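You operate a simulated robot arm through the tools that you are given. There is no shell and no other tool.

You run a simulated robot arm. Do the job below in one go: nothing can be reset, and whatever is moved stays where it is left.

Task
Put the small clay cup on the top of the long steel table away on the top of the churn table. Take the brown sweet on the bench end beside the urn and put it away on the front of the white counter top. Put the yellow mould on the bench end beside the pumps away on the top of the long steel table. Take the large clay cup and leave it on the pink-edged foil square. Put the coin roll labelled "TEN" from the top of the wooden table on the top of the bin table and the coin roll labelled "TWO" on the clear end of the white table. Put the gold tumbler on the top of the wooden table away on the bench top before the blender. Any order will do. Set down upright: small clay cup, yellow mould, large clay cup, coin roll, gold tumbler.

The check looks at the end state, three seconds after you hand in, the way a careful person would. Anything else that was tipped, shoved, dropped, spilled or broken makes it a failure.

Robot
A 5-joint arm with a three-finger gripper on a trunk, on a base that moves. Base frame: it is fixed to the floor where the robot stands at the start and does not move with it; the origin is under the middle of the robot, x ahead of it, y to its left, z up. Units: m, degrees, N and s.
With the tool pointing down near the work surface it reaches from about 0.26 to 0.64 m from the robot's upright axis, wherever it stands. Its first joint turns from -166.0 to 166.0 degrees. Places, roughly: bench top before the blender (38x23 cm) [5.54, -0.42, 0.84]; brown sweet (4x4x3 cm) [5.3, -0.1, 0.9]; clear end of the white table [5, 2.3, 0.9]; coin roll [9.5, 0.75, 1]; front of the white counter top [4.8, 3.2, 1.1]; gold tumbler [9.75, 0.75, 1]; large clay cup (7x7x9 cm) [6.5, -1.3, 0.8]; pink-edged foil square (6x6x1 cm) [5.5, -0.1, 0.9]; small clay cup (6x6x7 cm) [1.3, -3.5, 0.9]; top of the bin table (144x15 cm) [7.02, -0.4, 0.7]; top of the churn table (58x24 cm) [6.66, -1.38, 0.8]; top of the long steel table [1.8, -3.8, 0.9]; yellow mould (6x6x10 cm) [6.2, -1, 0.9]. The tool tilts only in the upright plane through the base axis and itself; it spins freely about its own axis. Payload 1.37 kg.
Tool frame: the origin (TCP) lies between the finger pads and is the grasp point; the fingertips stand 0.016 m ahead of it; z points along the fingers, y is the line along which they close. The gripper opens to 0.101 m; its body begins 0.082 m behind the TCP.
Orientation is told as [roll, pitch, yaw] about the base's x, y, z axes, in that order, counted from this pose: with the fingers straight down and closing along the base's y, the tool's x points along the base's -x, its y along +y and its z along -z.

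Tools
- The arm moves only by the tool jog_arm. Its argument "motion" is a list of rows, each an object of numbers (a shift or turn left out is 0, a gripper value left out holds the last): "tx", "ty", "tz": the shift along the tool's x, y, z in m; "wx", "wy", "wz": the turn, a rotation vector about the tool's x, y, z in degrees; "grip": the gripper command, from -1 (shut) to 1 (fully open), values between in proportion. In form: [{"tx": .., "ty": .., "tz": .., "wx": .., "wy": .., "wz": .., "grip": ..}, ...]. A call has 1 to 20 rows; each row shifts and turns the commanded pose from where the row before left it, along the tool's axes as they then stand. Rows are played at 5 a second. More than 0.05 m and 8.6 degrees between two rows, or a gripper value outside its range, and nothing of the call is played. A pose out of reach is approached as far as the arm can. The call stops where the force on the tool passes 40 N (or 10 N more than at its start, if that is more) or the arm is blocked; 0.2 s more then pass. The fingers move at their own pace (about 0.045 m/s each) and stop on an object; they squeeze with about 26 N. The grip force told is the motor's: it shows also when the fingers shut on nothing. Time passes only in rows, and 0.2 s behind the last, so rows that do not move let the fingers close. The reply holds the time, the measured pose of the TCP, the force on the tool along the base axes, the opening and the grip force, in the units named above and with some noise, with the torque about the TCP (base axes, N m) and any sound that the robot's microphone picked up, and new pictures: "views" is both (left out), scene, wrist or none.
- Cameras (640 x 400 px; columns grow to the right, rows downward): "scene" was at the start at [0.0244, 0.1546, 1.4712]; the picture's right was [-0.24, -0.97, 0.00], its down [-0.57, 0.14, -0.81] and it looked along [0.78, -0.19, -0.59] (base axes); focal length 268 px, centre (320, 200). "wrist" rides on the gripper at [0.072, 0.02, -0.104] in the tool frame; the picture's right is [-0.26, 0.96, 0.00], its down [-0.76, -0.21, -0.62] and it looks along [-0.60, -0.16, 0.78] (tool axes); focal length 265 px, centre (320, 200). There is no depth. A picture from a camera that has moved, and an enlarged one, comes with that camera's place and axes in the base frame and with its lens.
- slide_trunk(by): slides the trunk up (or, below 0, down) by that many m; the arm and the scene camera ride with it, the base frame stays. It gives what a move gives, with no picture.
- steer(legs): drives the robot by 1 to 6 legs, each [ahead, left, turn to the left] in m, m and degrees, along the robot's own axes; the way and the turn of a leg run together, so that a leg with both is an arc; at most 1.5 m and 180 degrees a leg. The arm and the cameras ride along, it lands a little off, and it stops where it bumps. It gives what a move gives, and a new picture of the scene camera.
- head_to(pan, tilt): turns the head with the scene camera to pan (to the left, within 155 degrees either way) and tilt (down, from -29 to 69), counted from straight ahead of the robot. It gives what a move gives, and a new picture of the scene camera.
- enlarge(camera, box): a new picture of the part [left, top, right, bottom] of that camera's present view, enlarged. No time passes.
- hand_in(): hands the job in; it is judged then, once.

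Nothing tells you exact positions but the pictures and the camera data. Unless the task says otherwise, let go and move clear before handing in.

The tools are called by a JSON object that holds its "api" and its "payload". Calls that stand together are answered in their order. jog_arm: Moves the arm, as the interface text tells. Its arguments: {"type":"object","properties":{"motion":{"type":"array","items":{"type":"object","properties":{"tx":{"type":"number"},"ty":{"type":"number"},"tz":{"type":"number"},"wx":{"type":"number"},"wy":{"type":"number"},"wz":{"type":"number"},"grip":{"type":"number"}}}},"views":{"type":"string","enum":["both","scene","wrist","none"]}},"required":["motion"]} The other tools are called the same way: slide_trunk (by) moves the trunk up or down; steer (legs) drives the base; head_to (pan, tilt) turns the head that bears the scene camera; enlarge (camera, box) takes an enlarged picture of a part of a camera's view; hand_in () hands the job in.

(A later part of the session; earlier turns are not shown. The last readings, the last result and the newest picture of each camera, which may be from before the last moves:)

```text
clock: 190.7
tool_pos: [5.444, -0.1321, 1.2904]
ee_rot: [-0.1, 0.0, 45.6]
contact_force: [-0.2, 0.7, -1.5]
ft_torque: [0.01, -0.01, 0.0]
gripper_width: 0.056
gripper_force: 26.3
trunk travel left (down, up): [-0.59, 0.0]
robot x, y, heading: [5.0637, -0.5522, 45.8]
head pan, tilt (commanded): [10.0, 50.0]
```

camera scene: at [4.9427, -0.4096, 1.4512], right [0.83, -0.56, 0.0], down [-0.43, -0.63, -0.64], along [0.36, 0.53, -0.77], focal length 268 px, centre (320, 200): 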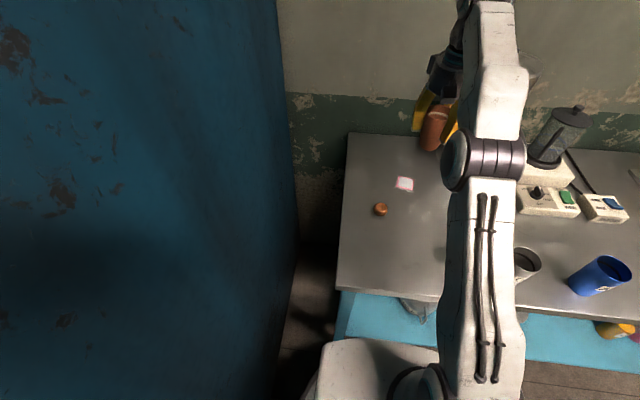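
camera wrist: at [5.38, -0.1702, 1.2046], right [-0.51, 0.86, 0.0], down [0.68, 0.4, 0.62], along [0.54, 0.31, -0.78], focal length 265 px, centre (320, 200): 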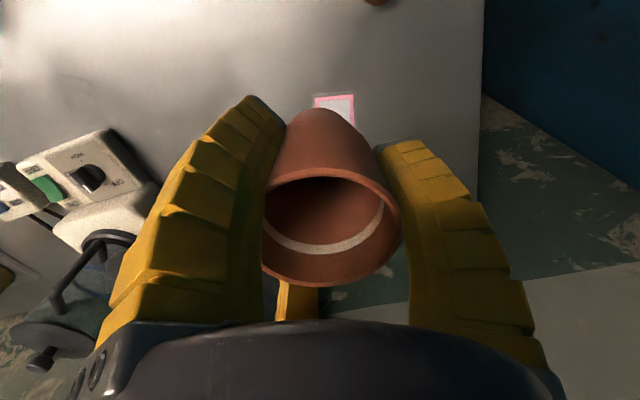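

{"api": "jog_arm", "payload": {"motion": [{"tz": 0.04}, {"tz": 0.04}, {"tz": 0.04}, {"tz": 0.04}, {"tz": 0.04}, {"tz": 0.04}, {"tx": -0.03}, {"tx": -0.031, "ty": 0.002}, {}], "views": "both"}}

{"api": "enlarge", "payload": {"camera": "scene", "box": [320, 60, 560, 260]}}

```text
clock: 192.7
tool_pos: [5.4857, -0.0826, 1.0496]
ee_rot: [0.1, 0.0, 45.7]
contact_force: [0.1, 0.4, -0.2]
ft_torque: [0.0, -0.04, 0.04]
gripper_width: 0.0561
gripper_force: 26.5
trunk travel left (down, up): [-0.59, 0.0]
robot x, y, heading: [5.0651, -0.5568, 45.9]
head pan, tilt (commanded): [10.0, 50.0]
camera scene: at [4.9423, -0.4101, 1.6412], right [0.83, -0.56, 0.0], down [-0.43, -0.63, -0.64], along [0.36, 0.53, -0.77], focal length 268 px, centre (320, 200)
camera wrist: at [5.4216, -0.1208, 1.1543], right [-0.51, 0.86, 0.0], down [0.68, 0.4, 0.62], along [0.54, 0.31, -0.78], focal length 265 px, centre (320, 200)
```

scene: 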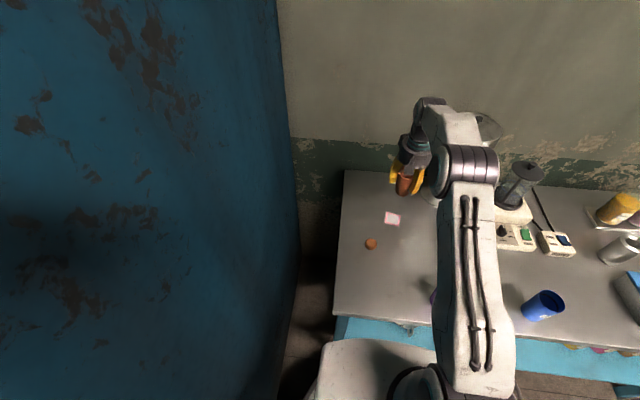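
wrist: 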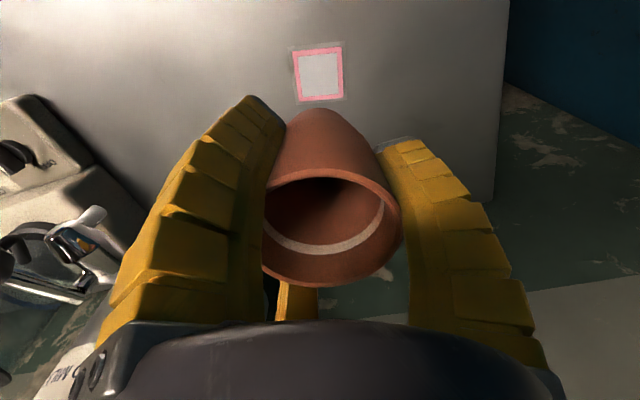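

```text
2.00 times, centred on (440, 160) of scene
camera zoom: at [4.9423, -0.4101, 1.6412], right [0.83, -0.56, 0.0], down [-0.43, -0.63, -0.64], along [0.36, 0.53, -0.77], focal length 535 px, centre (80, 280)
```

zoom: 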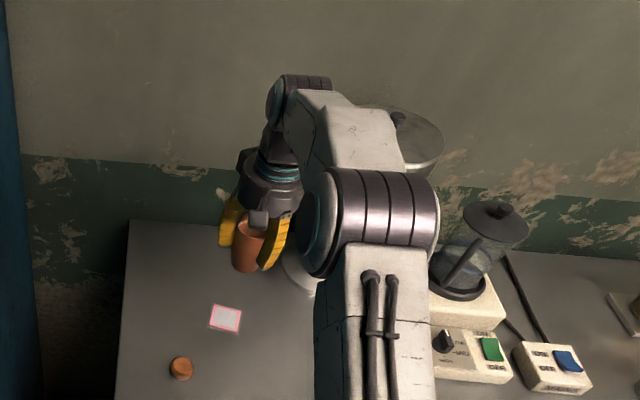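

The foil centre is confirmed at (5.485, -0.087). I correct slightly and descend to just above it.

{"api": "jog_arm", "payload": {"motion": [{"tx": 0.0036, "ty": -0.0026}, {"tz": 0.03}, {"tz": 0.03}, {"tz": 0.03}, {"tz": 0.025}, {}], "views": "both"}}

{"api": "enlarge", "payload": {"camera": "scene", "box": [340, 130, 500, 270]}}

```text
clock: 194.1
tool_pos: [5.4827, -0.0902, 0.9355]
ee_rot: [0.0, 0.0, 45.6]
contact_force: [0.8, 0.1, -0.8]
ft_torque: [0.03, 0.01, -0.01]
gripper_width: 0.0564
gripper_force: 25.6
trunk travel left (down, up): [-0.59, 0.0]
robot x, y, heading: [5.066, -0.5522, 45.9]
head pan, tilt (commanded): [10.0, 50.0]
camera scene: at [4.9425, -0.4098, 1.6412], right [0.83, -0.56, 0.0], down [-0.43, -0.63, -0.64], along [0.36, 0.53, -0.77], focal length 268 px, centre (320, 200)
camera wrist: at [5.4198, -0.1276, 1.0396], right [-0.51, 0.86, 0.0], down [0.68, 0.4, 0.62], along [0.54, 0.31, -0.78], focal length 265 px, centre (320, 200)
```

scene: 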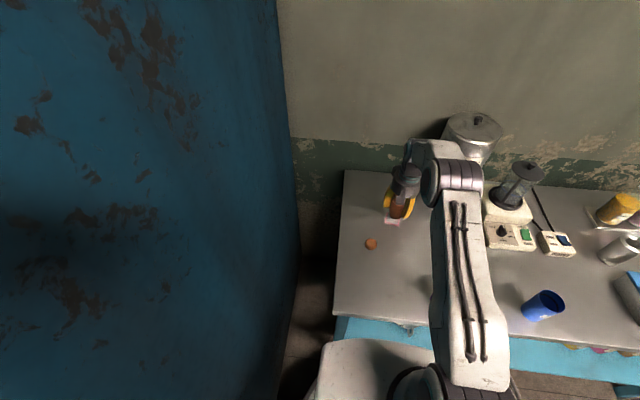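
wrist: 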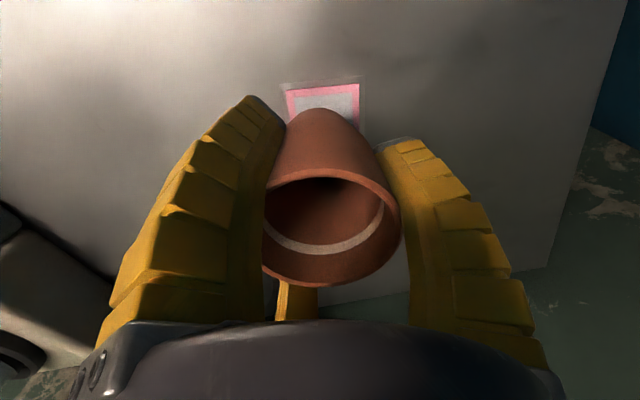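

```text
2.86 times, centred on (420, 200) of scene
camera zoom: at [4.9425, -0.4098, 1.6412], right [0.83, -0.56, 0.0], down [-0.43, -0.63, -0.64], along [0.36, 0.53, -0.77], focal length 764 px, centre (34, 200)
```

zoom: 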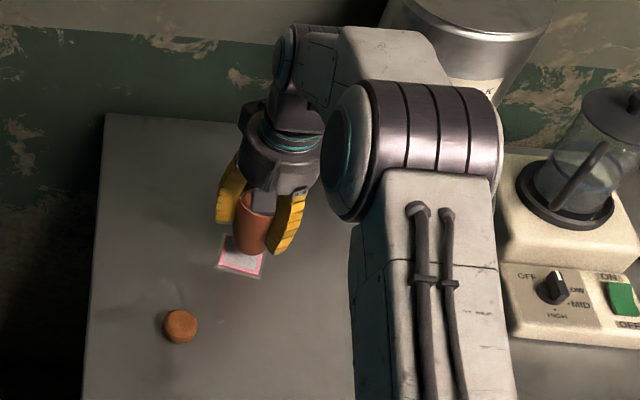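

{"api": "jog_arm", "payload": {"motion": [{"tx": -0.003}, {"tz": 0.01}, {"tz": 0.008}, {}], "views": "none"}}

{"api": "jog_arm", "payload": {"motion": [{"tz": 0.004}, {}], "views": "none"}}

{"api": "jog_arm", "payload": {"motion": [{"tz": 0.003}, {}], "views": "wrist"}}

```text
clock: 195.1
tool_pos: [5.4851, -0.0896, 0.9169]
ee_rot: [0.0, 0.1, 45.7]
contact_force: [1.0, -0.9, -0.2]
ft_torque: [-0.03, 0.02, 0.0]
gripper_width: 0.0563
gripper_force: 25.9
trunk travel left (down, up): [-0.59, 0.0]
robot x, y, heading: [5.0628, -0.552, 46.0]
head pan, tilt (commanded): [10.0, 50.0]
```

```text
clock: 195.7
tool_pos: [5.4864, -0.0904, 0.9137]
ee_rot: [0.0, 0.0, 45.7]
contact_force: [0.5, 0.4, -1.8]
ft_torque: [-0.01, -0.01, 0.0]
gripper_width: 0.056
gripper_force: 25.4
trunk travel left (down, up): [-0.59, 0.0]
robot x, y, heading: [5.0652, -0.5528, 45.6]
head pan, tilt (commanded): [10.0, 50.0]
```

```text
clock: 196.3
tool_pos: [5.4879, -0.0896, 0.9107]
ee_rot: [0.1, -0.1, 45.7]
contact_force: [0.1, 0.6, -0.5]
ft_torque: [0.0, -0.03, 0.01]
gripper_width: 0.0561
gripper_force: 26.1
trunk travel left (down, up): [-0.59, 0.0]
robot x, y, heading: [5.0651, -0.5533, 45.9]
head pan, tilt (commanded): [10.0, 50.0]
camera wrist: at [5.4229, -0.1279, 1.0152], right [-0.51, 0.86, 0.0], down [0.68, 0.4, 0.62], along [0.54, 0.31, -0.78], focal length 265 px, centre (320, 200)
```

wrist: 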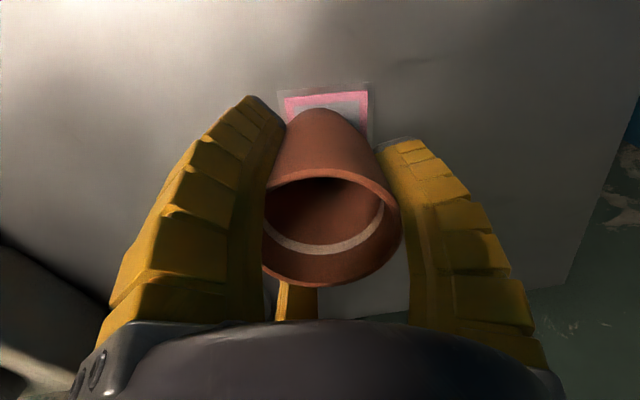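

{"api": "jog_arm", "payload": {"motion": [{"tz": 0.003}, {}], "views": "none"}}

{"api": "jog_arm", "payload": {"motion": [{"tz": 0.003}, {}], "views": "none"}}

{"api": "jog_arm", "payload": {"motion": [{"tz": 0.002}, {}], "views": "none"}}

```text
clock: 196.9
tool_pos: [5.4872, -0.0899, 0.9082]
ee_rot: [0.0, 0.0, 45.7]
contact_force: [-0.5, -0.5, 5.0]
ft_torque: [0.0, 0.08, 0.0]
gripper_width: 0.056
gripper_force: 26.0
trunk travel left (down, up): [-0.59, 0.0]
robot x, y, heading: [5.0702, -0.5496, 45.9]
head pan, tilt (commanded): [10.0, 50.0]
```

```text
clock: 197.5
tool_pos: [5.4885, -0.09, 0.9061]
ee_rot: [0.0, -0.4, 45.7]
contact_force: [2.9, 1.8, 12.6]
ft_torque: [0.06, 0.0, -0.03]
gripper_width: 0.0563
gripper_force: 26.1
trunk travel left (down, up): [-0.59, 0.0]
robot x, y, heading: [5.0695, -0.5534, 45.5]
head pan, tilt (commanded): [10.0, 50.0]
```

```text
clock: 198.1
tool_pos: [5.4862, -0.0905, 0.9028]
ee_rot: [0.0, -0.2, 45.8]
contact_force: [2.9, 0.8, 14.8]
ft_torque: [-0.05, -0.04, 0.02]
gripper_width: 0.0559
gripper_force: 25.7
trunk travel left (down, up): [-0.59, 0.0]
robot x, y, heading: [5.0671, -0.5512, 45.6]
head pan, tilt (commanded): [10.0, 50.0]
```

Contact reached. I ease off, release and rise.

{"api": "jog_arm", "payload": {"motion": [{"tz": -0.004}, {"grip": 0.3}, {"grip": 0.6}, {"grip": 0.9}, {"grip": 0.9}, {"tz": -0.02}, {"tz": -0.03}, {"tz": -0.03}, {"tz": -0.03}, {"tz": -0.03}], "views": "both"}}

{"api": "enlarge", "payload": {"camera": "scene", "box": [340, 130, 500, 270]}}

```text
clock: 200.3
tool_pos: [5.485, -0.0912, 1.0504]
ee_rot: [0.1, -0.1, 45.7]
contact_force: [0.6, 0.5, -0.7]
ft_torque: [-0.01, -0.03, -0.01]
gripper_width: 0.0961
gripper_force: 0.0
trunk travel left (down, up): [-0.59, 0.0]
robot x, y, heading: [5.0682, -0.5538, 45.9]
head pan, tilt (commanded): [10.0, 50.0]
camera scene: at [4.9422, -0.4101, 1.6411], right [0.83, -0.56, 0.0], down [-0.43, -0.63, -0.64], along [0.36, 0.53, -0.77], focal length 268 px, centre (320, 200)
camera wrist: at [5.4208, -0.1291, 1.1546], right [-0.51, 0.86, 0.0], down [0.68, 0.4, 0.62], along [0.54, 0.31, -0.78], focal length 265 px, centre (320, 200)
```

scene: 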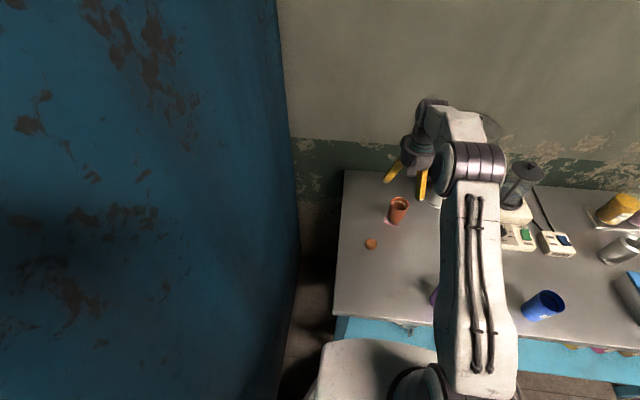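
wrist: 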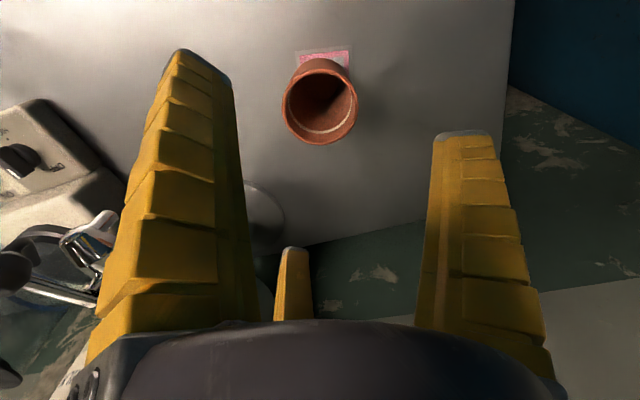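

```text
2.86 times, centred on (420, 200) of scene
camera zoom: at [4.9422, -0.4101, 1.6411], right [0.83, -0.56, 0.0], down [-0.43, -0.63, -0.64], along [0.36, 0.53, -0.77], focal length 764 px, centre (34, 200)
```

zoom: 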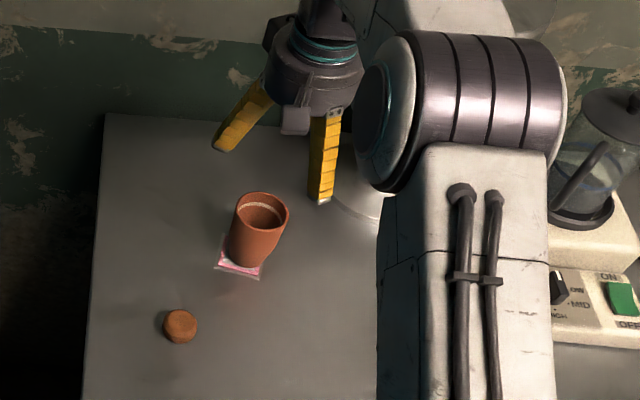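

The large cup stands upright on the foil. Next the brown sweet at about (5.342, -0.125): I move above it with the gripper partly closed so it stays clear of the cup.

{"api": "jog_arm", "payload": {"motion": [{"tx": 0.031, "ty": 0.01975, "grip": 0.5}, {"tx": 0.031, "ty": 0.01975}, {"tx": 0.031, "ty": 0.01975}, {"tx": 0.031, "ty": 0.01975}, {"tz": 0.04}, {"tz": 0.04}, {}], "views": "both"}}

```text
clock: 201.9
tool_pos: [5.3412, -0.1212, 0.9656]
ee_rot: [0.0, 0.0, 45.7]
contact_force: [-0.3, 0.8, 0.1]
ft_torque: [0.01, 0.01, -0.02]
gripper_width: 0.0783
gripper_force: 1.7
trunk travel left (down, up): [-0.59, 0.0]
robot x, y, heading: [5.0697, -0.5519, 45.8]
head pan, tilt (commanded): [10.0, 50.0]
camera scene: at [4.9424, -0.41, 1.6412], right [0.83, -0.56, 0.0], down [-0.43, -0.63, -0.64], along [0.36, 0.53, -0.77], focal length 268 px, centre (320, 200)
camera wrist: at [5.2772, -0.1586, 1.0707], right [-0.51, 0.86, 0.0], down [0.68, 0.4, 0.62], along [0.54, 0.31, -0.78], focal length 265 px, centre (320, 200)
```

scene: 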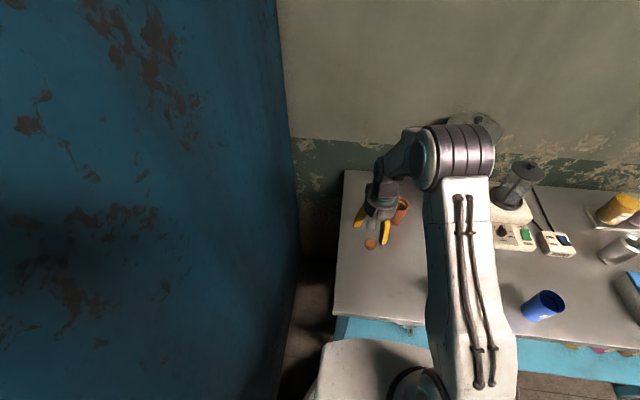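
wrist: 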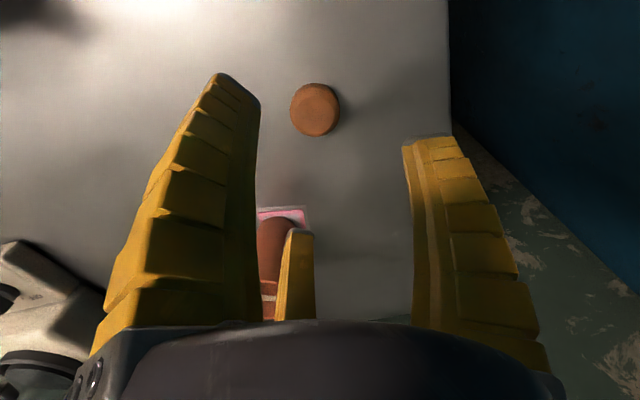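

{"api": "jog_arm", "payload": {"motion": [{"tx": 0.0025, "ty": -0.0038}, {"tz": 0.03}, {"tz": 0.03}, {"tz": 0.025}, {"tz": 0.01}, {}], "views": "both"}}

{"api": "enlarge", "payload": {"camera": "scene", "box": [320, 150, 460, 270]}}

```text
clock: 203.3
tool_pos: [5.3435, -0.1255, 0.8717]
ee_rot: [0.0, 0.1, 45.6]
contact_force: [-0.2, -0.2, -0.4]
ft_torque: [-0.01, 0.01, -0.04]
gripper_width: 0.0782
gripper_force: 1.7
trunk travel left (down, up): [-0.59, 0.0]
robot x, y, heading: [5.0671, -0.5517, 46.0]
head pan, tilt (commanded): [10.0, 50.0]
camera scene: at [4.9424, -0.4098, 1.6412], right [0.83, -0.56, 0.0], down [-0.43, -0.63, -0.64], along [0.36, 0.53, -0.77], focal length 268 px, centre (320, 200)
camera wrist: at [5.2789, -0.1638, 0.9762], right [-0.51, 0.86, 0.0], down [0.68, 0.4, 0.62], along [0.54, 0.31, -0.78], focal length 265 px, centre (320, 200)
```

scene: 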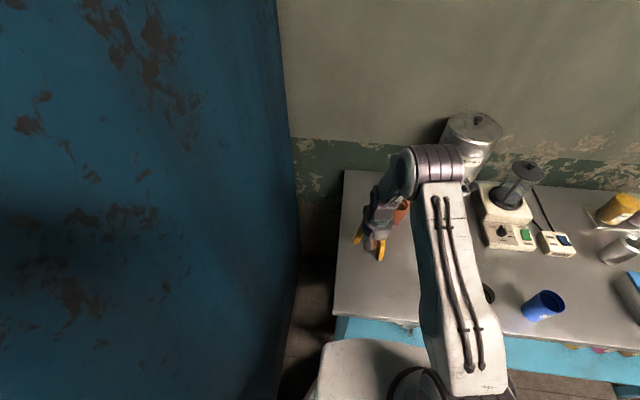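
wrist: 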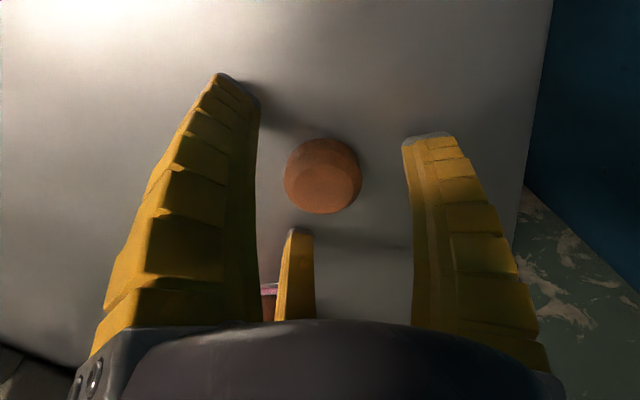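

```text
3.33 times, centred on (390, 210) of scene
camera zoom: at [4.9424, -0.4098, 1.6412], right [0.83, -0.56, 0.0], down [-0.43, -0.63, -0.64], along [0.36, 0.53, -0.77], focal length 892 px, centre (87, 167)
```

zoom: 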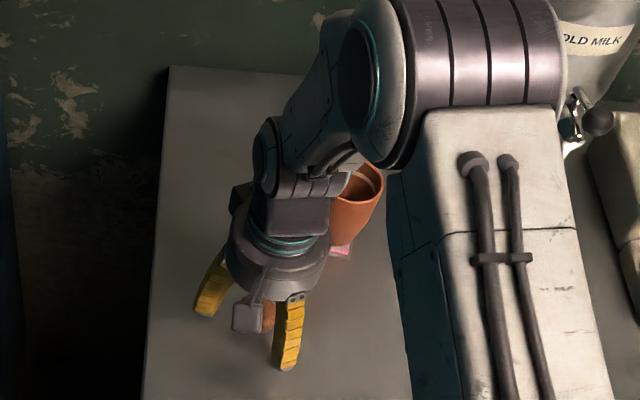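

{"api": "jog_arm", "payload": {"motion": [{"tz": 0.004}, {"tz": 0.003}, {"grip": -1}, {"grip": -1}, {"grip": -1}, {"grip": -1}, {"grip": -1}], "views": "both"}}

```text
clock: 204.9
tool_pos: [5.344, -0.1247, 0.8673]
ee_rot: [0.1, -0.3, 45.7]
contact_force: [0.6, -0.1, 13.2]
ft_torque: [-0.08, -0.03, 0.02]
gripper_width: 0.0346
gripper_force: 25.7
trunk travel left (down, up): [-0.59, 0.0]
robot x, y, heading: [5.0674, -0.5527, 46.0]
head pan, tilt (commanded): [10.0, 50.0]
camera scene: at [4.9419, -0.4109, 1.6413], right [0.83, -0.56, 0.0], down [-0.43, -0.63, -0.64], along [0.36, 0.53, -0.77], focal length 268 px, centre (320, 200)
camera wrist: at [5.2804, -0.1648, 0.9704], right [-0.51, 0.86, 0.0], down [0.67, 0.39, 0.62], along [0.54, 0.32, -0.78], focal length 265 px, centre (320, 200)
```

scene: 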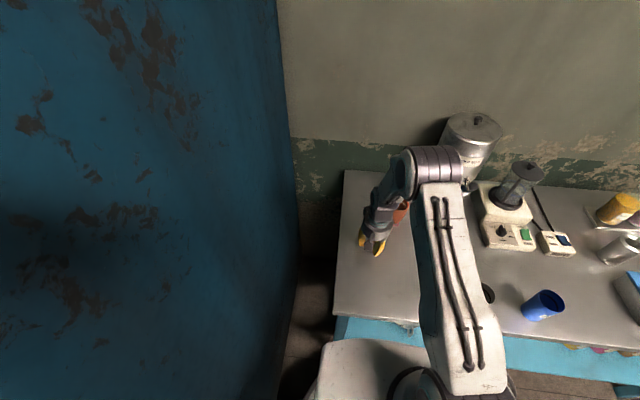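
wrist: 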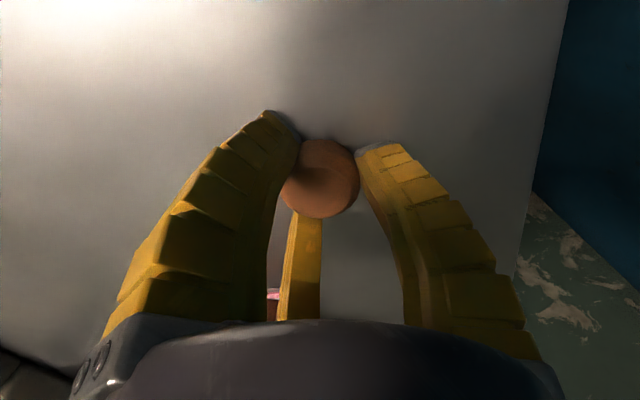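

The sweet is gripped. I lift it straight up.

{"api": "jog_arm", "payload": {"motion": [{"tz": -0.01}, {"tz": -0.02}, {"tz": -0.03}, {"tz": -0.03}, {"tz": -0.04}, {"tz": -0.04}, {"tz": -0.04}, {"tz": -0.04}, {"tx": 0.03}, {"tx": 0.03}], "views": "both"}}

{"api": "enlarge", "payload": {"camera": "scene", "box": [320, 100, 560, 300]}}

```text
clock: 207.1
tool_pos: [5.3005, -0.1708, 1.1137]
ee_rot: [0.1, -0.1, 45.7]
contact_force: [-0.1, 0.1, 0.5]
ft_torque: [0.02, -0.04, -0.02]
gripper_width: 0.0322
gripper_force: 26.2
trunk travel left (down, up): [-0.59, 0.0]
robot x, y, heading: [5.0634, -0.5512, 45.4]
head pan, tilt (commanded): [10.0, 50.0]
camera scene: at [4.9419, -0.4106, 1.6412], right [0.83, -0.56, 0.0], down [-0.43, -0.63, -0.64], along [0.36, 0.53, -0.77], focal length 268 px, centre (320, 200)
camera wrist: at [5.2373, -0.2099, 1.2194], right [-0.51, 0.86, 0.0], down [0.68, 0.4, 0.62], along [0.54, 0.31, -0.78], focal length 265 px, centre (320, 200)
```

scene: 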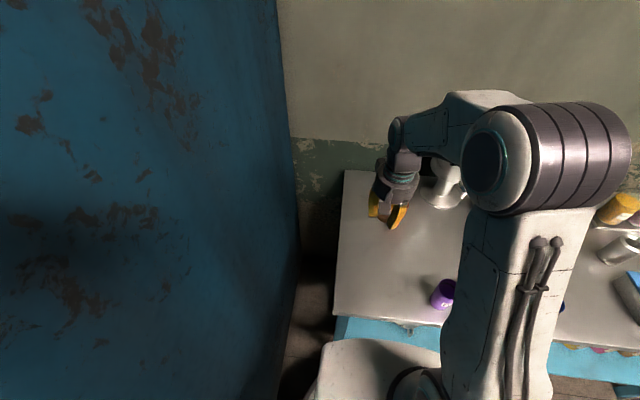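
wrist: 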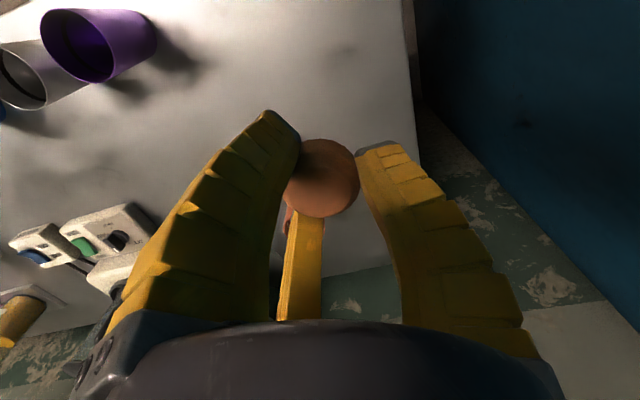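

```text
2.00 times, centred on (440, 200) of scene
camera zoom: at [4.9419, -0.4106, 1.6412], right [0.83, -0.56, 0.0], down [-0.43, -0.63, -0.64], along [0.36, 0.53, -0.77], focal length 535 px, centre (80, 200)
```

zoom: 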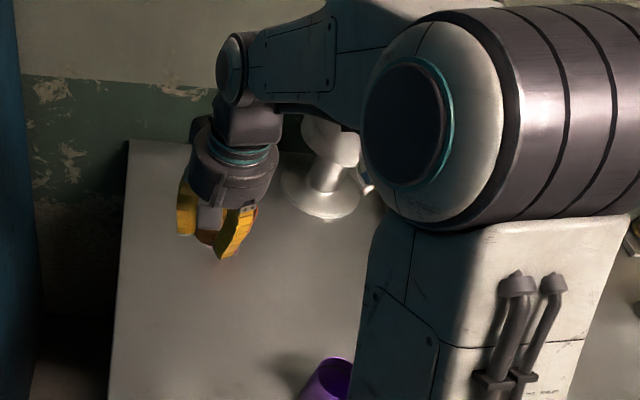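

The sweet is held. I back straight out of the bench nook, turn toward the street and drive out.

{"api": "steer", "payload": {"legs": [[-1.14, 0, 0], [0, 0, 92.5], [1.28, 0.32, 0]]}}

{"api": "head_to", "payload": {"pan": -70, "tilt": 15}}

```text
clock: 223.1
tool_pos: [2.7146, -0.5351, 1.1137]
ee_rot: [0.1, 0.0, 137.9]
contact_force: [-0.2, 0.5, 0.5]
ft_torque: [0.0, 0.02, 0.01]
gripper_width: 0.0321
gripper_force: 25.8
trunk travel left (down, up): [-0.59, 0.0]
robot x, y, heading: [3.1019, -0.7562, 138.0]
head pan, tilt (commanded): [10.0, 50.0]
camera scene: at [2.966, -0.8842, 1.6412], right [0.53, 0.85, 0.0], down [0.65, -0.41, -0.64], along [-0.54, 0.34, -0.77], focal length 268 px, centre (320, 200)
```

scene: 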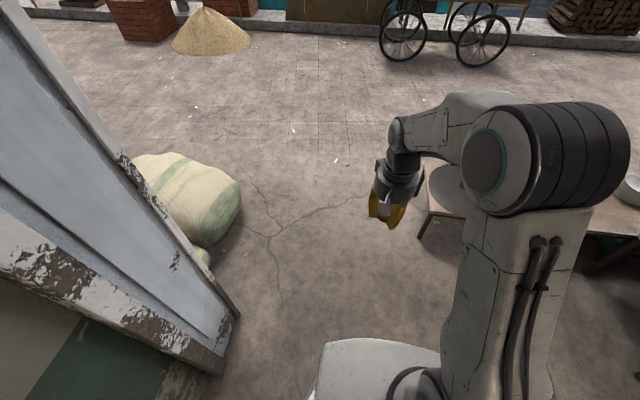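

```text
clock: 224.6
tool_pos: [2.7139, -0.5346, 1.1143]
ee_rot: [0.0, 0.0, 137.9]
contact_force: [0.3, 0.3, 0.1]
ft_torque: [-0.03, -0.02, 0.02]
gripper_width: 0.0322
gripper_force: 25.5
trunk travel left (down, up): [-0.59, 0.0]
robot x, y, heading: [3.1064, -0.7536, 137.8]
head pan, tilt (commanded): [-70.0, 15.0]
camera scene: at [3.0666, -0.8387, 1.6949], right [0.93, -0.37, 0.0], down [-0.1, -0.24, -0.97], along [0.36, 0.9, -0.26], focal length 268 px, centre (320, 200)
```

scene: 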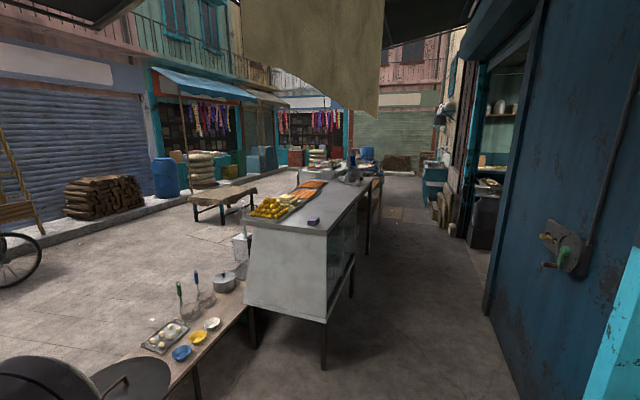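

{"api": "enlarge", "payload": {"camera": "scene", "box": [230, 130, 430, 260]}}

```text
3.08 times, centred on (330, 195) of scene
camera zoom: at [3.0666, -0.8387, 1.6949], right [0.93, -0.37, 0.0], down [-0.1, -0.24, -0.97], along [0.36, 0.9, -0.26], focal length 823 px, centre (289, 215)
```

zoom: 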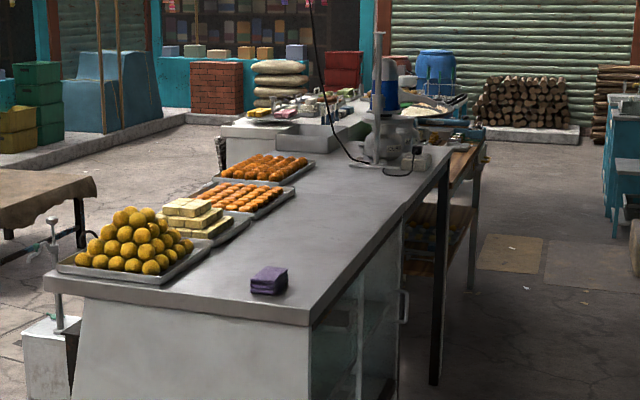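

The white counter seems to be the unit beyond the sweets counter, and the white table sits behind it. I drive into the walkway between the sweets counter and the blue wall to see better.

{"api": "steer", "payload": {"legs": [[0, 0, -89], [0.86, -0.08, 0], [0.86, -0.08, 0]]}}

{"api": "head_to", "payload": {"pan": 5, "tilt": 20}}

{"api": "enlarge", "payload": {"camera": "scene", "box": [180, 100, 420, 280]}}

```text
clock: 237.2
tool_pos: [4.5701, 0.8577, 1.1149]
ee_rot: [0.0, 0.0, 50.1]
contact_force: [0.2, 0.4, -0.2]
ft_torque: [-0.01, 0.02, 0.0]
gripper_width: 0.0322
gripper_force: 26.4
trunk travel left (down, up): [-0.59, 0.0]
robot x, y, heading: [4.3673, 0.4564, 50.1]
head pan, tilt (commanded): [-70.0, 15.0]
camera scene: at [4.2795, 0.4947, 1.6949], right [-0.34, -0.94, 0.0], down [-0.24, 0.09, -0.97], along [0.91, -0.33, -0.26], focal length 268 px, centre (320, 200)
```

scene: 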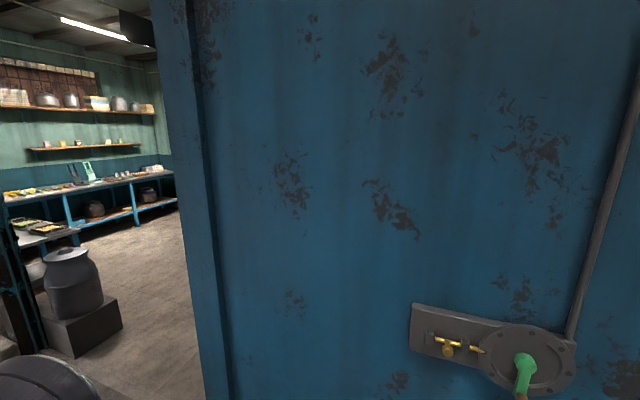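

```text
clock: 238.7
tool_pos: [4.5702, 0.858, 1.1143]
ee_rot: [0.0, -0.1, 50.1]
contact_force: [-0.3, 0.5, 0.5]
ft_torque: [0.02, 0.01, -0.02]
gripper_width: 0.0323
gripper_force: 25.7
trunk travel left (down, up): [-0.59, 0.0]
robot x, y, heading: [4.3592, 0.4595, 50.0]
head pan, tilt (commanded): [5.0, 20.0]
camera scene: at [4.2447, 0.6025, 1.6868], right [0.82, -0.57, 0.0], down [-0.2, -0.28, -0.94], along [0.54, 0.77, -0.34], focal length 268 px, centre (320, 200)
```

scene: 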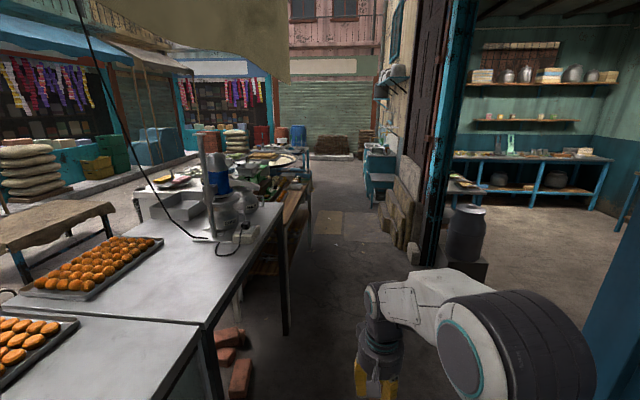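

```text
2.22 times, centred on (300, 190) of scene
camera zoom: at [4.2447, 0.6025, 1.6868], right [0.82, -0.57, 0.0], down [-0.2, -0.28, -0.94], along [0.54, 0.77, -0.34], focal length 594 px, centre (364, 222)
```

zoom: 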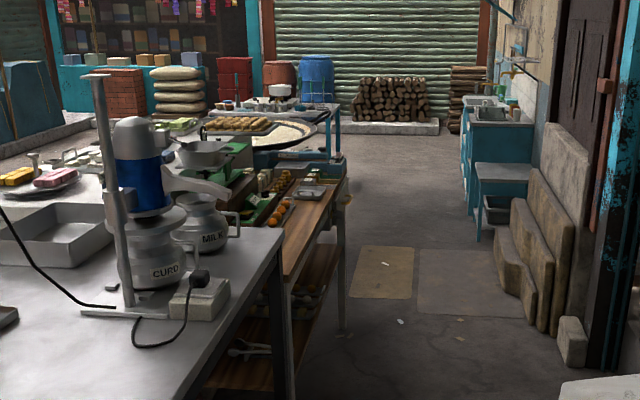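

{"api": "head_to", "payload": {"pan": 25, "tilt": 22}}

{"api": "enlarge", "payload": {"camera": "scene", "box": [200, 60, 480, 240]}}

```text
clock: 239.6
tool_pos: [4.569, 0.8578, 1.1142]
ee_rot: [0.0, 0.0, 50.2]
contact_force: [-0.1, -0.2, 0.3]
ft_torque: [0.0, 0.01, 0.0]
gripper_width: 0.0324
gripper_force: 25.8
trunk travel left (down, up): [-0.59, 0.0]
robot x, y, heading: [4.3657, 0.4625, 50.1]
head pan, tilt (commanded): [25.0, 22.0]
camera scene: at [4.2153, 0.6158, 1.6835], right [0.97, -0.26, 0.0], down [-0.1, -0.36, -0.93], along [0.24, 0.9, -0.37], focal length 268 px, centre (320, 200)
```

scene: 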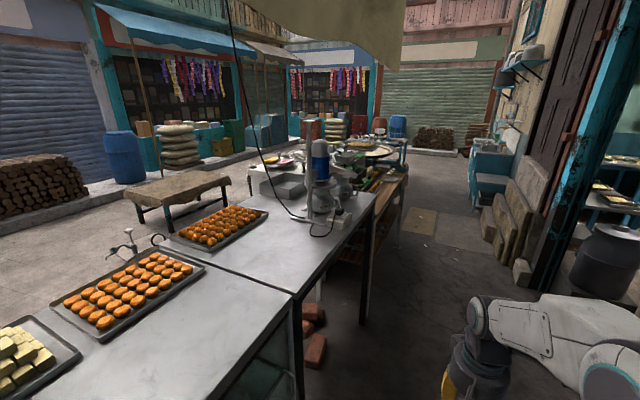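

```text
2.22 times, centred on (340, 150) of scene
camera zoom: at [4.2153, 0.6158, 1.6835], right [0.97, -0.26, 0.0], down [-0.1, -0.36, -0.93], along [0.24, 0.9, -0.37], focal length 594 px, centre (276, 311)
```

zoom: 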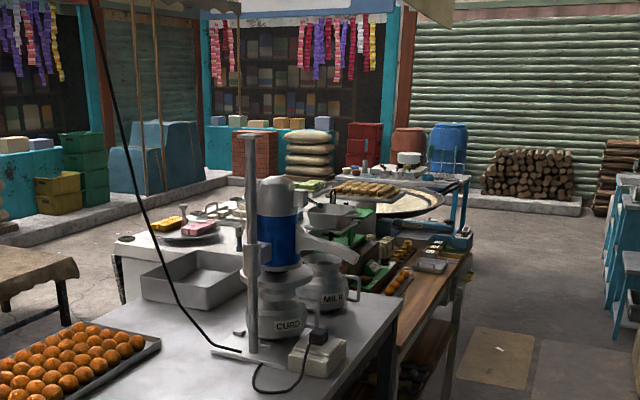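

{"api": "steer", "payload": {"legs": [[1.2, 0, 0]]}}

{"api": "head_to", "payload": {"pan": 40, "tilt": 28}}

{"api": "head_to", "payload": {"pan": 0, "tilt": 28}}

```text
clock: 245.7
tool_pos: [5.3071, 1.8194, 1.1141]
ee_rot: [0.0, 0.0, 52.9]
contact_force: [-0.1, -0.4, -0.9]
ft_torque: [-0.02, 0.03, -0.01]
gripper_width: 0.0323
gripper_force: 25.5
trunk travel left (down, up): [-0.59, 0.0]
robot x, y, heading: [5.1208, 1.4095, 53.1]
head pan, tilt (commanded): [25.0, 22.0]
camera scene: at [4.9653, 1.5607, 1.6835], right [0.98, -0.21, 0.0], down [-0.08, -0.37, -0.93], along [0.19, 0.91, -0.37], focal length 268 px, centre (320, 200)
```

scene: 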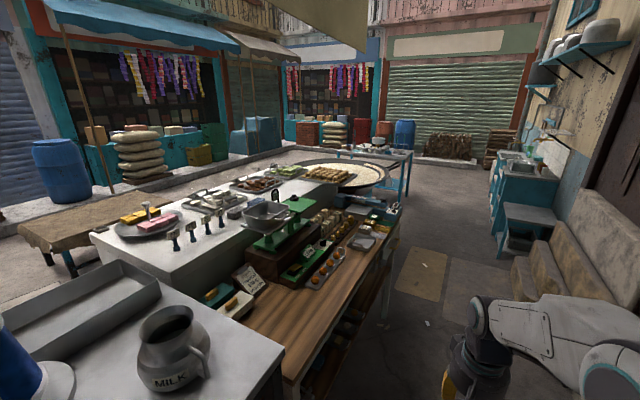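

```text
clock: 246.5
tool_pos: [5.3077, 1.8193, 1.1147]
ee_rot: [0.1, 0.0, 53.0]
contact_force: [0.0, 0.0, 0.3]
ft_torque: [0.0, 0.0, -0.02]
gripper_width: 0.0323
gripper_force: 26.2
trunk travel left (down, up): [-0.59, 0.0]
robot x, y, heading: [5.1198, 1.4101, 52.9]
head pan, tilt (commanded): [40.0, 28.0]
camera scene: at [4.9411, 1.5608, 1.6739], right [1.0, 0.05, 0.0], down [0.02, -0.47, -0.88], along [-0.04, 0.88, -0.47], focal length 268 px, centre (320, 200)
```

scene: 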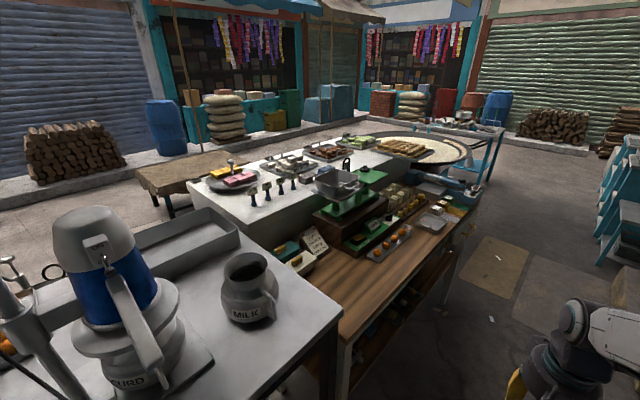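

```text
clock: 247.6
tool_pos: [5.3058, 1.8201, 1.1156]
ee_rot: [0.1, 0.0, 52.8]
contact_force: [0.6, 0.5, -0.2]
ft_torque: [0.02, -0.01, 0.03]
gripper_width: 0.0323
gripper_force: 25.7
trunk travel left (down, up): [-0.59, 0.0]
robot x, y, heading: [5.1234, 1.4104, 53.0]
head pan, tilt (commanded): [0.0, 28.0]
camera scene: at [5.0006, 1.5425, 1.6739], right [0.8, -0.6, 0.0], down [-0.28, -0.37, -0.88], along [0.53, 0.7, -0.47], focal length 268 px, centre (320, 200)
```

scene: 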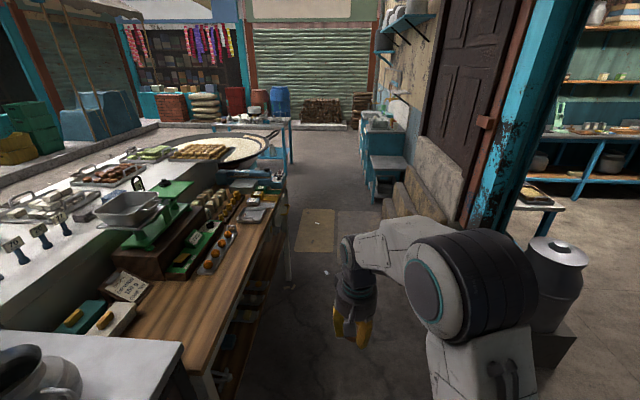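

{"api": "head_to", "payload": {"pan": 35, "tilt": 30}}

{"api": "enlarge", "payload": {"camera": "scene", "box": [130, 90, 430, 290]}}

```text
clock: 248.6
tool_pos: [5.308, 1.8191, 1.1151]
ee_rot: [-0.1, 0.0, 52.9]
contact_force: [0.0, 0.2, -1.2]
ft_torque: [0.0, 0.0, 0.01]
gripper_width: 0.0322
gripper_force: 26.3
trunk travel left (down, up): [-0.59, 0.0]
robot x, y, heading: [5.121, 1.4112, 53.2]
head pan, tilt (commanded): [35.0, 30.0]
camera scene: at [4.9491, 1.5601, 1.6707], right [1.0, -0.04, 0.0], down [-0.02, -0.5, -0.87], along [0.03, 0.87, -0.5], focal length 268 px, centre (320, 200)
```

scene: 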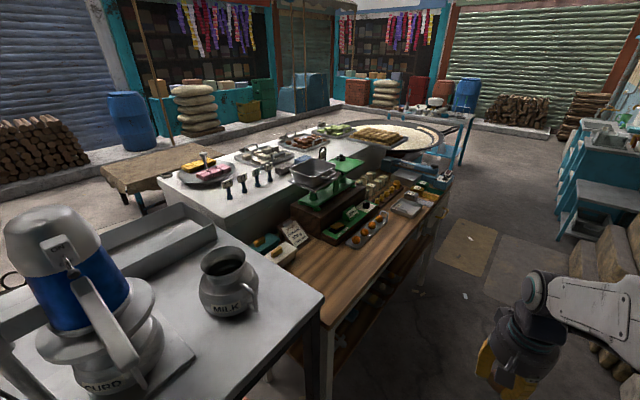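

```text
2.00 times, centred on (280, 190) of scene
camera zoom: at [4.9491, 1.5601, 1.6707], right [1.0, -0.04, 0.0], down [-0.02, -0.5, -0.87], along [0.03, 0.87, -0.5], focal length 535 px, centre (400, 220)
```

zoom: 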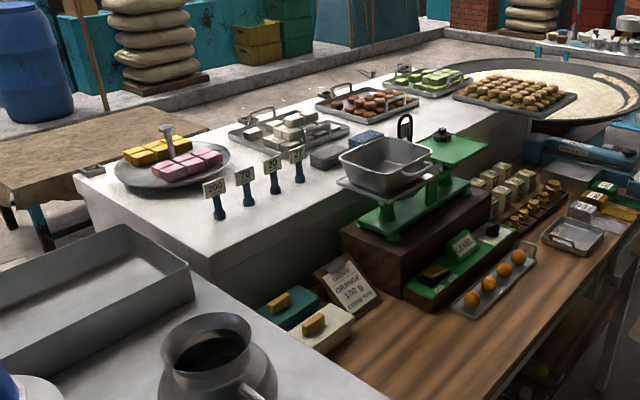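

I can now see the layout: the white table has a wooden top whose near end (about (4.95, 2.3)) is clear, and the white counter top (z ≈ 1.1) carries trays and price tags. Its front looks best reached from the street, so I drive back out and round.

{"api": "steer", "payload": {"legs": [[-1.3, 0, 0], [-1.43, 0.32, 0], [-0.31, 0.67, 0]]}}

```text
clock: 265.8
tool_pos: [2.6127, 0.009, 1.1147]
ee_rot: [0.1, -0.1, 52.8]
contact_force: [0.2, 0.0, -0.8]
ft_torque: [0.01, 0.01, -0.04]
gripper_width: 0.0324
gripper_force: 25.5
trunk travel left (down, up): [-0.59, 0.0]
robot x, y, heading: [2.4259, -0.3952, 52.7]
head pan, tilt (commanded): [35.0, 30.0]
camera scene: at [2.2535, -0.2484, 1.6706], right [1.0, -0.04, 0.0], down [-0.02, -0.5, -0.87], along [0.03, 0.87, -0.5], focal length 268 px, centre (320, 200)
```

scene: 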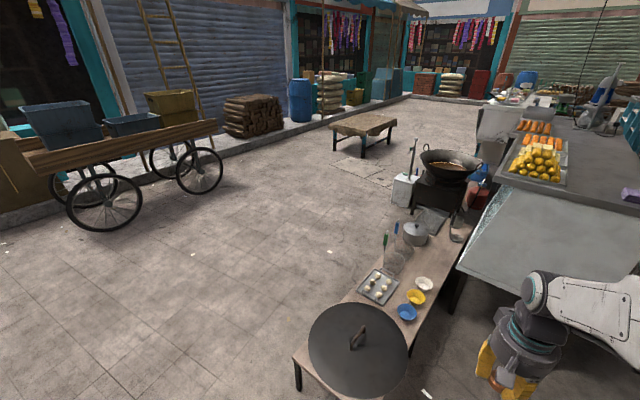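

{"api": "steer", "payload": {"legs": [[-0.135, 0.746, 0], [0.295, 0.602, 0], [1.43, 0.34, 0]]}}

{"api": "head_to", "payload": {"pan": 0, "tilt": 20}}

```text
clock: 280.2
tool_pos: [2.2713, 2.2966, 1.1136]
ee_rot: [0.0, 0.1, 51.5]
contact_force: [0.9, -0.4, -0.6]
ft_torque: [0.0, 0.0, 0.03]
gripper_width: 0.0324
gripper_force: 25.8
trunk travel left (down, up): [-0.59, 0.0]
robot x, y, heading: [2.0763, 1.893, 51.7]
head pan, tilt (commanded): [35.0, 30.0]
camera scene: at [1.9067, 2.0457, 1.6707], right [1.0, -0.06, 0.0], down [-0.03, -0.5, -0.87], along [0.05, 0.86, -0.5], focal length 268 px, centre (320, 200)
```

scene: 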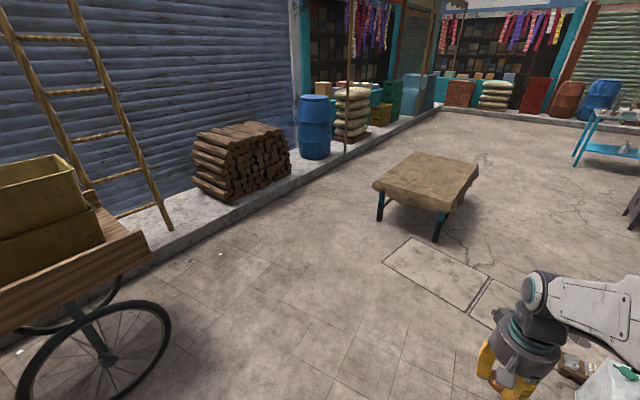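

```text
clock: 281.2
tool_pos: [2.2717, 2.2952, 1.1144]
ee_rot: [0.0, 0.0, 51.6]
contact_force: [0.7, 0.7, 0.7]
ft_torque: [0.01, 0.03, 0.01]
gripper_width: 0.0325
gripper_force: 26.0
trunk travel left (down, up): [-0.59, 0.0]
robot x, y, heading: [2.0778, 1.8914, 51.7]
head pan, tilt (commanded): [0.0, 20.0]
camera scene: at [1.959, 2.0281, 1.6867], right [0.78, -0.62, 0.0], down [-0.21, -0.27, -0.94], along [0.58, 0.74, -0.34], focal length 268 px, centre (320, 200)
```

scene: 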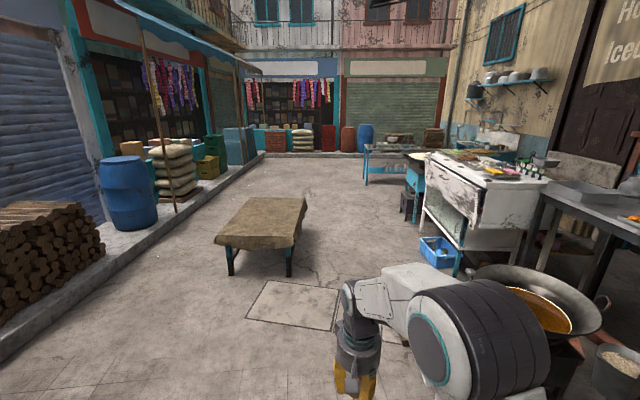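

{"api": "enlarge", "payload": {"camera": "scene", "box": [380, 110, 620, 290]}}

```text
2.22 times, centred on (500, 200) of scene
camera zoom: at [1.959, 2.0281, 1.6867], right [0.78, -0.62, 0.0], down [-0.21, -0.27, -0.94], along [0.58, 0.74, -0.34], focal length 594 px, centre (-80, 200)
```

zoom: 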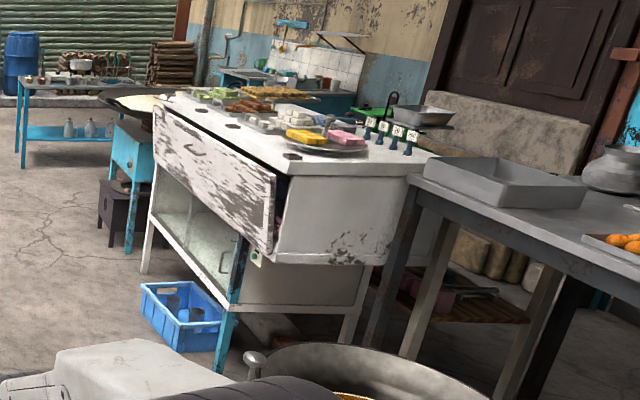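

The counter's street-facing side has a hinged panel and a blue crate on the floor before it; its top's front strip faces the street. I drive up the street and turn to face it.

{"api": "steer", "payload": {"legs": [[1.46, 0, 0], [1.05, -0.2, 0], [0, 0, -95]]}}

{"api": "head_to", "payload": {"pan": 0, "tilt": 30}}

```text
clock: 297.4
tool_pos: [4.1322, 3.4488, 1.1136]
ee_rot: [0.1, 0.0, -45.6]
contact_force: [-0.7, 0.2, -0.8]
ft_torque: [-0.02, 0.01, 0.02]
gripper_width: 0.0325
gripper_force: 26.1
trunk travel left (down, up): [-0.59, 0.0]
robot x, y, heading: [3.7558, 3.6874, -45.6]
head pan, tilt (commanded): [0.0, 20.0]
camera scene: at [3.9044, 3.7912, 1.6868], right [-0.71, -0.7, 0.0], down [-0.24, 0.24, -0.94], along [0.66, -0.67, -0.34], focal length 268 px, centre (320, 200)
```

scene: 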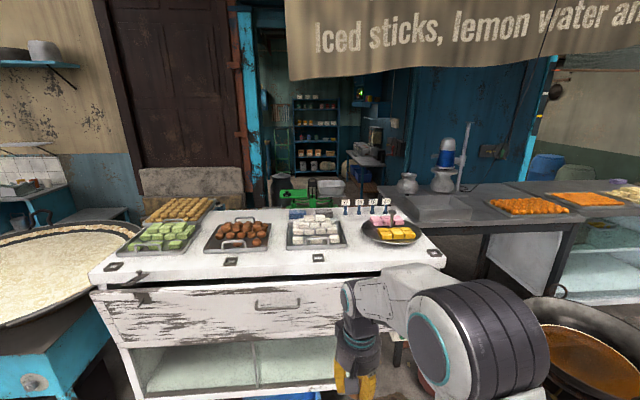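

```text
clock: 298.1
tool_pos: [4.1329, 3.4492, 1.1141]
ee_rot: [0.1, 0.0, -45.6]
contact_force: [-1.1, 0.5, -0.3]
ft_torque: [-0.01, 0.05, 0.03]
gripper_width: 0.0325
gripper_force: 26.5
trunk travel left (down, up): [-0.59, 0.0]
robot x, y, heading: [3.7581, 3.6931, -45.7]
head pan, tilt (commanded): [0.0, 30.0]
camera scene: at [3.9025, 3.7931, 1.6708], right [-0.71, -0.7, 0.0], down [-0.35, 0.36, -0.87], along [0.61, -0.62, -0.5], focal length 268 px, centre (320, 200)
```

scene: 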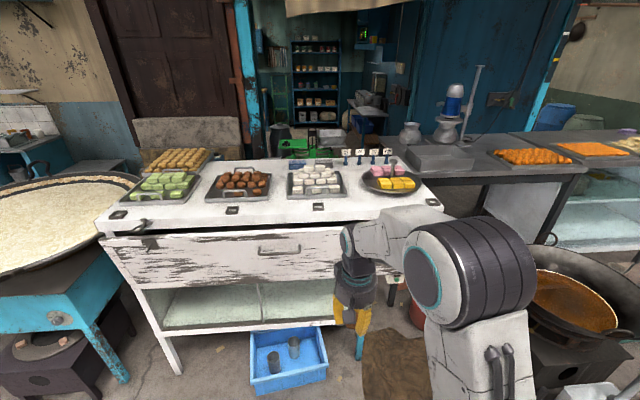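

The front strip of the white counter top, between the trays and the street edge, is clear. I look closer to pick a spot.

{"api": "enlarge", "payload": {"camera": "scene", "box": [90, 130, 450, 290]}}

```text
1.78 times, centred on (270, 210) of scene
camera zoom: at [3.9025, 3.7931, 1.6708], right [-0.71, -0.7, 0.0], down [-0.35, 0.36, -0.87], along [0.61, -0.62, -0.5], focal length 476 px, centre (409, 182)
```

zoom: 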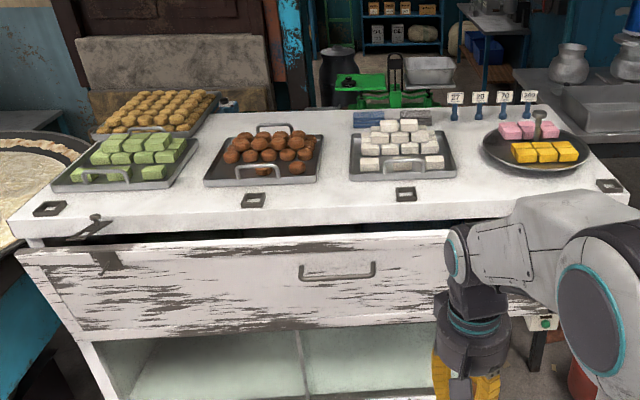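

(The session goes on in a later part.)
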